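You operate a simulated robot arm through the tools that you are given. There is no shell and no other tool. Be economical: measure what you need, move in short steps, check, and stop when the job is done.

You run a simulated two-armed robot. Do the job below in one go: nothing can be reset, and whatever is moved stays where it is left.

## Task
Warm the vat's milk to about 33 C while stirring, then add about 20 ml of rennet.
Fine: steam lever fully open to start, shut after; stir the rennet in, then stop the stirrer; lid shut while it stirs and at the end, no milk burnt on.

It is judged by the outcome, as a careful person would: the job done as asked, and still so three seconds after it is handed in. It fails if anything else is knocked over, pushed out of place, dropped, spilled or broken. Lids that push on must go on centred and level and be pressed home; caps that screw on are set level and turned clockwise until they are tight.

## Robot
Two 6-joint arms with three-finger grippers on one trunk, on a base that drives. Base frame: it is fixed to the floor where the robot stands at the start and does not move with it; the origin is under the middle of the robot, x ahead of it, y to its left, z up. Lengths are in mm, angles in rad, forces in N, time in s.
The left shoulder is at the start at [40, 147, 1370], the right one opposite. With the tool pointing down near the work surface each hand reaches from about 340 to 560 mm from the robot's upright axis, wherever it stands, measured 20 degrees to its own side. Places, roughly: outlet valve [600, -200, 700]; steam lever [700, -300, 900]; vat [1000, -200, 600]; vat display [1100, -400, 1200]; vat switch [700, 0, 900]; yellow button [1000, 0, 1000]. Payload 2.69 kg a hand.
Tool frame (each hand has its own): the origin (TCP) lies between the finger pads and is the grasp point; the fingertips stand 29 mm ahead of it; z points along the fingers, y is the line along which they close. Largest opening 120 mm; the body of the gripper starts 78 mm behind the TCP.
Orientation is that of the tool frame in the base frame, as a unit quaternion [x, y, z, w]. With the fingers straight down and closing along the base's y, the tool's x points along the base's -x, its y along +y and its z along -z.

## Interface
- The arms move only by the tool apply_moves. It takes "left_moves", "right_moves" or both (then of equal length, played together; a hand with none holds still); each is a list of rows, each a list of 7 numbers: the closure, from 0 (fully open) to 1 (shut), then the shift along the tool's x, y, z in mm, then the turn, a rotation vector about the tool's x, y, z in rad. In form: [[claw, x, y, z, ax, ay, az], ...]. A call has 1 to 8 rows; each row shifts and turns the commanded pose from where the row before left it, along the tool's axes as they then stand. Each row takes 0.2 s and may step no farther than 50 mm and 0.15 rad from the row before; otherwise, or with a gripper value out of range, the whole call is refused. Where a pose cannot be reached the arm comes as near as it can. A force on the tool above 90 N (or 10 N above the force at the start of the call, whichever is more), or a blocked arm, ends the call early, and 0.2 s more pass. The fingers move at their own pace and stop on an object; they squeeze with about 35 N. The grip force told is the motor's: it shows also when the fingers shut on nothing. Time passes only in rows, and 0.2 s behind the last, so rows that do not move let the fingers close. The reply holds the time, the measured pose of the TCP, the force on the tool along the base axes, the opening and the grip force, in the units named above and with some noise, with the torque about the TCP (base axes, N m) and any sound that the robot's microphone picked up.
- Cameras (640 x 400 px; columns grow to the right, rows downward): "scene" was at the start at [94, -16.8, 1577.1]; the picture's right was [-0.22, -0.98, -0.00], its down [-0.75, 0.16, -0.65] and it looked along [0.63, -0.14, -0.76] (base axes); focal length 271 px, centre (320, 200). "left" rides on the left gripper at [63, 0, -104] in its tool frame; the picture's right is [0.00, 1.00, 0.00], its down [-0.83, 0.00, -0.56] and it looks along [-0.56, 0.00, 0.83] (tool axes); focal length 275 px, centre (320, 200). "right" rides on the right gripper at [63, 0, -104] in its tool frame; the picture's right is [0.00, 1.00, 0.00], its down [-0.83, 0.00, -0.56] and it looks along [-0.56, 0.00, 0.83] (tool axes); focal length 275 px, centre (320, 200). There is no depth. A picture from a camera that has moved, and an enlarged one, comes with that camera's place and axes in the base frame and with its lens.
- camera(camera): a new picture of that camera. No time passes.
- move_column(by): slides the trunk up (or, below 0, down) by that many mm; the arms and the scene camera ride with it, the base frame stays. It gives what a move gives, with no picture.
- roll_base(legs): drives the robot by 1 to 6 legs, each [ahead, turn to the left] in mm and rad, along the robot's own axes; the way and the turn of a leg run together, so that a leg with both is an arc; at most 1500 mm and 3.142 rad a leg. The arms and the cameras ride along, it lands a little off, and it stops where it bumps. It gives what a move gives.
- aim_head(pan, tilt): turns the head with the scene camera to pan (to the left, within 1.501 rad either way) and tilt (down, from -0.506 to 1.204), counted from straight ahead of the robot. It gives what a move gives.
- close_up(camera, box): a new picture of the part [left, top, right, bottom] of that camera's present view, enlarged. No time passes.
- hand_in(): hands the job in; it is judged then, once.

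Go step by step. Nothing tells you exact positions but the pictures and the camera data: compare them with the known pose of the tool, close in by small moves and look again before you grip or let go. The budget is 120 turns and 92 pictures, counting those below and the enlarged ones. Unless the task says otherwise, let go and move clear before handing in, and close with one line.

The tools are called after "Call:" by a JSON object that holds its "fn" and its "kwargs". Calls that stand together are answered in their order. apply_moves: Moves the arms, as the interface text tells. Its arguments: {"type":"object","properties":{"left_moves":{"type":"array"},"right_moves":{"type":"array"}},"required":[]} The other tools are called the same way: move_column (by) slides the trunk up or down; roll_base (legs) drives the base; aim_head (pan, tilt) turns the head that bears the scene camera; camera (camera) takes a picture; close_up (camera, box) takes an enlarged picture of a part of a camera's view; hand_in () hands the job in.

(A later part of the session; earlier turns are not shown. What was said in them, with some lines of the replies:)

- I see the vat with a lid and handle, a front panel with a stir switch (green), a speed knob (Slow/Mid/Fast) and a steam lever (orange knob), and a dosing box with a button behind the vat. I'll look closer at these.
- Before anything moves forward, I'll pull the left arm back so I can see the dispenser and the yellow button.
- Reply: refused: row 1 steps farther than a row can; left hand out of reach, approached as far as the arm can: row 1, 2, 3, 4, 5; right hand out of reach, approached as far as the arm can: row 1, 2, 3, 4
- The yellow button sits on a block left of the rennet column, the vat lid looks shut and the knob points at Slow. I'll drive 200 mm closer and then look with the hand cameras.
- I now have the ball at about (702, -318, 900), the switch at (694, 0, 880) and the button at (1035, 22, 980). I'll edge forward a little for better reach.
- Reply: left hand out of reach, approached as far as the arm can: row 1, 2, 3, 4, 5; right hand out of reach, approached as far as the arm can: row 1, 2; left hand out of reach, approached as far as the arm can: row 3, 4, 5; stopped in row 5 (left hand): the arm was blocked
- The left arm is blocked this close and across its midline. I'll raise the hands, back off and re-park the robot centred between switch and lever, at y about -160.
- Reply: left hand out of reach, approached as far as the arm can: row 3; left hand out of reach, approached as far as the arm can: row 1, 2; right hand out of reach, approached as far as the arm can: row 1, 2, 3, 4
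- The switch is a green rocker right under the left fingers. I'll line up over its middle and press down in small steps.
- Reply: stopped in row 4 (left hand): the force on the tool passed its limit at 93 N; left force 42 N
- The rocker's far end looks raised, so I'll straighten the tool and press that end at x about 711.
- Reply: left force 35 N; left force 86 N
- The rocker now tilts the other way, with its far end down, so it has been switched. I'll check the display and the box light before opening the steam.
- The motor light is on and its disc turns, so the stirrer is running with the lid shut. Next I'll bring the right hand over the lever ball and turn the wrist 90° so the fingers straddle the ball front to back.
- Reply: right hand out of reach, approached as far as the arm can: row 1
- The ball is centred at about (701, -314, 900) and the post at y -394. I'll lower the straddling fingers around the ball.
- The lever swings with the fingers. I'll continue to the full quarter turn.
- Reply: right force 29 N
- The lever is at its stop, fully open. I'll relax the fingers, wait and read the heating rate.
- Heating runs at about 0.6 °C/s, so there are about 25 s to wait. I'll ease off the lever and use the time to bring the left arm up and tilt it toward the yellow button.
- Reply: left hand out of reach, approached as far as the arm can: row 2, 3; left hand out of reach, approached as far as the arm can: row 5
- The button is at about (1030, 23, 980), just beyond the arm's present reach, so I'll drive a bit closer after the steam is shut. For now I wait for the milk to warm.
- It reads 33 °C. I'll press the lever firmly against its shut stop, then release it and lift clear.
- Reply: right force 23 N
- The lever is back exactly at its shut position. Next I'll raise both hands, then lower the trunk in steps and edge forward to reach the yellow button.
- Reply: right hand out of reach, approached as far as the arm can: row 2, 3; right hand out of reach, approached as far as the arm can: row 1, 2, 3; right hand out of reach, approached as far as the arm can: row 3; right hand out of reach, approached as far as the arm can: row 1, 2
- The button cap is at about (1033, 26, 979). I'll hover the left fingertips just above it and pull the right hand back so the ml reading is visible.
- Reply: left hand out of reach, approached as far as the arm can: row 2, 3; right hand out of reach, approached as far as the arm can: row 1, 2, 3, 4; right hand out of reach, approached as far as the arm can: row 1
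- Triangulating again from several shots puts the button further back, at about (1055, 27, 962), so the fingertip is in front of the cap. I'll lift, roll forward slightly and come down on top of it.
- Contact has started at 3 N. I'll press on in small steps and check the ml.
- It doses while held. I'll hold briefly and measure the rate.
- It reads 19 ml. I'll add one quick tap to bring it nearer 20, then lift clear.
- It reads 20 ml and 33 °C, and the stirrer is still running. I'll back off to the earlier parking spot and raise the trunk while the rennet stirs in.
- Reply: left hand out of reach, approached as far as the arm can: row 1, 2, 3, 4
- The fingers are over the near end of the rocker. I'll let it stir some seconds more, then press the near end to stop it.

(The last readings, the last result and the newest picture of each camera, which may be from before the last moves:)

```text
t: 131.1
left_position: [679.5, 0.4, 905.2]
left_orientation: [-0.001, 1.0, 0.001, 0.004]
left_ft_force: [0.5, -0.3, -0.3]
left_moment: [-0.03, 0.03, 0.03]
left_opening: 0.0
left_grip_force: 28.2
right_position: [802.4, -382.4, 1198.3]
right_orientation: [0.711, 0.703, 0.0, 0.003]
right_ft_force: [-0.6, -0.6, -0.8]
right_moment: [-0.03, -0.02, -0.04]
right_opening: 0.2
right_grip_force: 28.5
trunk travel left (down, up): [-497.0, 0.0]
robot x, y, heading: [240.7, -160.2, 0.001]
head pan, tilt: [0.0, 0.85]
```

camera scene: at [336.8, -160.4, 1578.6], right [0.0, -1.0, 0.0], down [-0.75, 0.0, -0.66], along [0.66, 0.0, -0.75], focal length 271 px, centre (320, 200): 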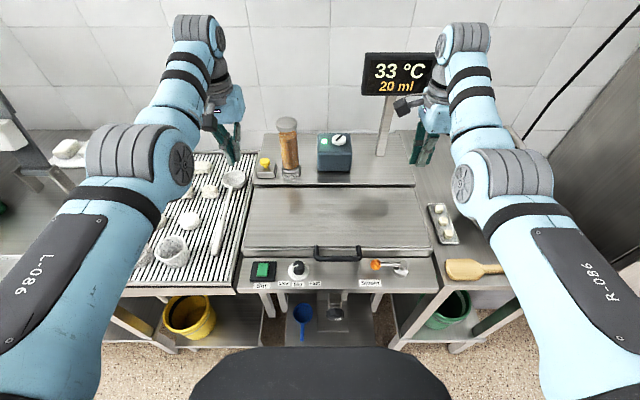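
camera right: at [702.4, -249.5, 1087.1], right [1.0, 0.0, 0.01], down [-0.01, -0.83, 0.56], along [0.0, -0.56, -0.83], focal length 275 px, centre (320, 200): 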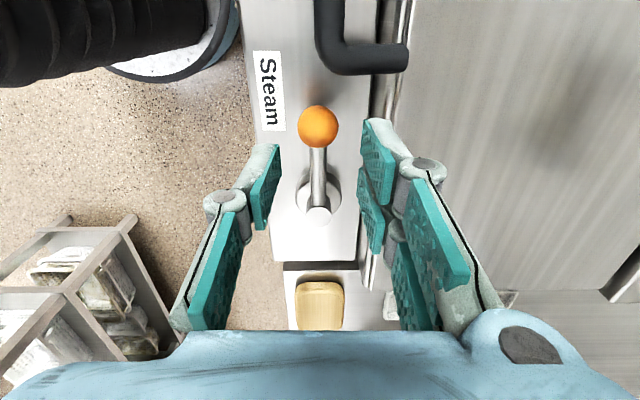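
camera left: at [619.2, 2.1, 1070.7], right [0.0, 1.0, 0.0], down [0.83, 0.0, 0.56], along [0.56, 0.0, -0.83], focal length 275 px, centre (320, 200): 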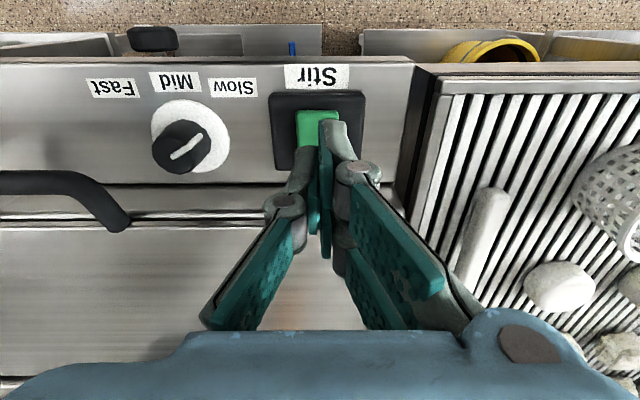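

Call:
{"fn": "apply_moves", "kwargs": {"left_moves": [[1, 0, 0, 2, 0, 0, 0], [1, 0, 0, 2, 0, 0, 0], [1, 0, 0, 2, 0, 0, 0]]}}

Call:
{"fn": "camera", "kwargs": {"camera": "scene"}}

```text
t: 131.9
left_position: [679.7, 0.3, 905.3]
left_orientation: [-0.002, 1.0, 0.003, 0.012]
left_ft_force: [6.7, 5.1, 52.2]
left_moment: [0.2, -1.01, -0.15]
left_opening: 6.2
left_grip_force: 28.8
right_position: [796.9, -384.1, 1201.8]
right_orientation: [0.71, 0.704, 0.003, 0.005]
right_ft_force: [-0.4, 0.5, -0.3]
right_moment: [0.0, 0.01, 0.03]
right_opening: 0.2
right_grip_force: 28.3
trunk travel left (down, up): [-497.0, 0.0]
robot x, y, heading: [237.2, -159.6, 0.001]
head pan, tilt: [0.0, 0.85]
```

```text
15 pictures are left
camera scene: at [330.0, -162.0, 1579.4], right [0.0, -1.0, 0.0], down [-0.75, 0.0, -0.66], along [0.66, 0.0, -0.75], focal length 271 px, centre (320, 200)
```

scene: 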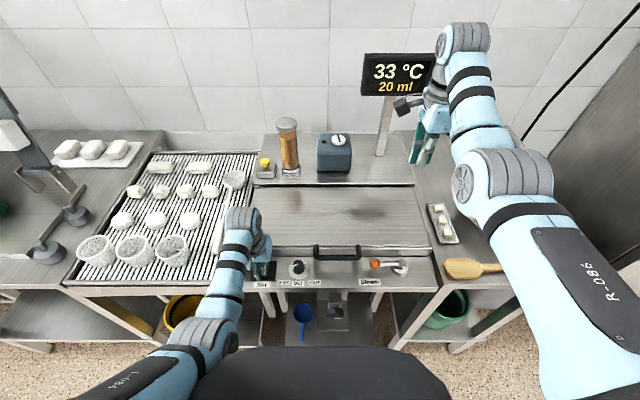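

The motor's green light is out, so the stirrer has stopped. I'll lift the hand clear and do a final check.

Call:
{"fn": "apply_moves", "kwargs": {"left_moves": [[1, 0, 0, -15, 0, 0, 0], [1, 0, 0, -35, 0, 0, 0], [1, 0, 20, -40, 0, 0, 0], [1, -10, 30, -20, 0, 0, 0], [1, 0, 0, 0, 0, 0, 0]]}}

Call:
{"fn": "roll_base", "kwargs": {"legs": [[-120, 0]]}}

Call:
{"fn": "close_up", "kwargs": {"camera": "scene", "box": [220, 20, 460, 170]}}

Call:
{"fn": "close_up", "kwargs": {"camera": "scene", "box": [230, 130, 440, 260]}}

```text
t: 133.1
left_position: [696.7, 51.2, 999.8]
left_orientation: [-0.001, 1.0, 0.002, 0.003]
left_ft_force: [-0.7, -0.1, 0.4]
left_moment: [-0.02, -0.01, 0.01]
left_opening: 0.1
left_grip_force: 28.3
left hand out of reach, approached as far as the arm can: row 4
right_position: [802.8, -382.2, 1198.5]
right_orientation: [0.711, 0.703, 0.002, 0.002]
right_ft_force: [-0.5, 0.4, 0.0]
right_moment: [0.01, -0.02, 0.02]
right_opening: 0.1
right_grip_force: 28.5
trunk travel left (down, up): [-497.0, 0.0]
robot x, y, heading: [239.6, -159.8, 0.005]
head pan, tilt: [0.0, 0.85]
```

```text
t: 134.3
left_position: [583.2, 51.1, 997.5]
left_orientation: [-0.001, 1.0, 0.002, 0.0]
left_ft_force: [0.7, 0.6, -0.4]
left_moment: [0.01, 0.06, 0.01]
left_opening: 0.1
left_grip_force: 28.7
right_position: [691.5, -383.0, 1194.4]
right_orientation: [0.711, 0.703, -0.002, 0.0]
right_ft_force: [0.7, -0.4, 0.0]
right_moment: [-0.02, 0.06, -0.02]
right_opening: 0.2
right_grip_force: 28.9
trunk travel left (down, up): [-497.0, 0.0]
robot x, y, heading: [120.0, -162.4, -0.003]
head pan, tilt: [0.0, 0.85]
```

```text
2.67 times, centred on (340, 95) of scene
camera zoom: at [228.4, -160.2, 1577.8], right [0.0, -1.0, 0.0], down [-0.76, 0.0, -0.65], along [0.65, 0.0, -0.76], focal length 724 px, centre (267, 480)
```

zoom: 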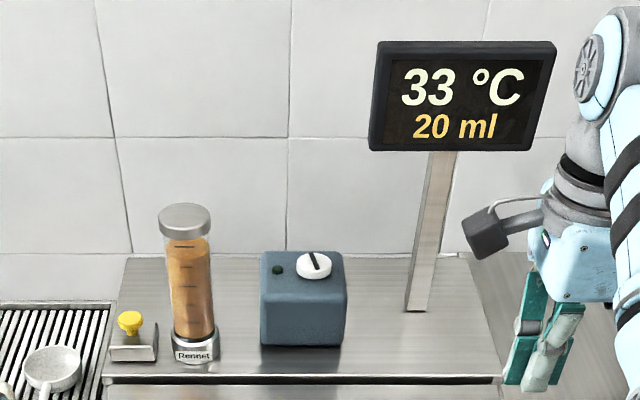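

```text
3.05 times, centred on (335, 195) of scene
camera zoom: at [228.4, -160.2, 1577.8], right [0.0, -1.0, 0.0], down [-0.76, 0.0, -0.65], along [0.65, 0.0, -0.76], focal length 827 px, centre (274, 215)
```

zoom: 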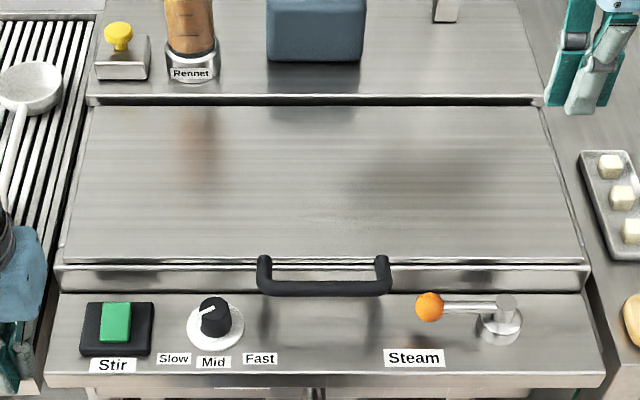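

The display shows 33 °C and 20 ml. The motor light is off, the steam lever is shut, the lid is shut and both hands are clear, so I'm handing in.

Call:
{"fn": "hand_in", "kwargs": {}}

```text
The job is handed in.
```

The milk reads 33 °C with 20 ml of rennet stirred in; the stirrer is stopped, the steam lever and lid are shut, I saw nothing knocked or spilled, and the job is handed in.
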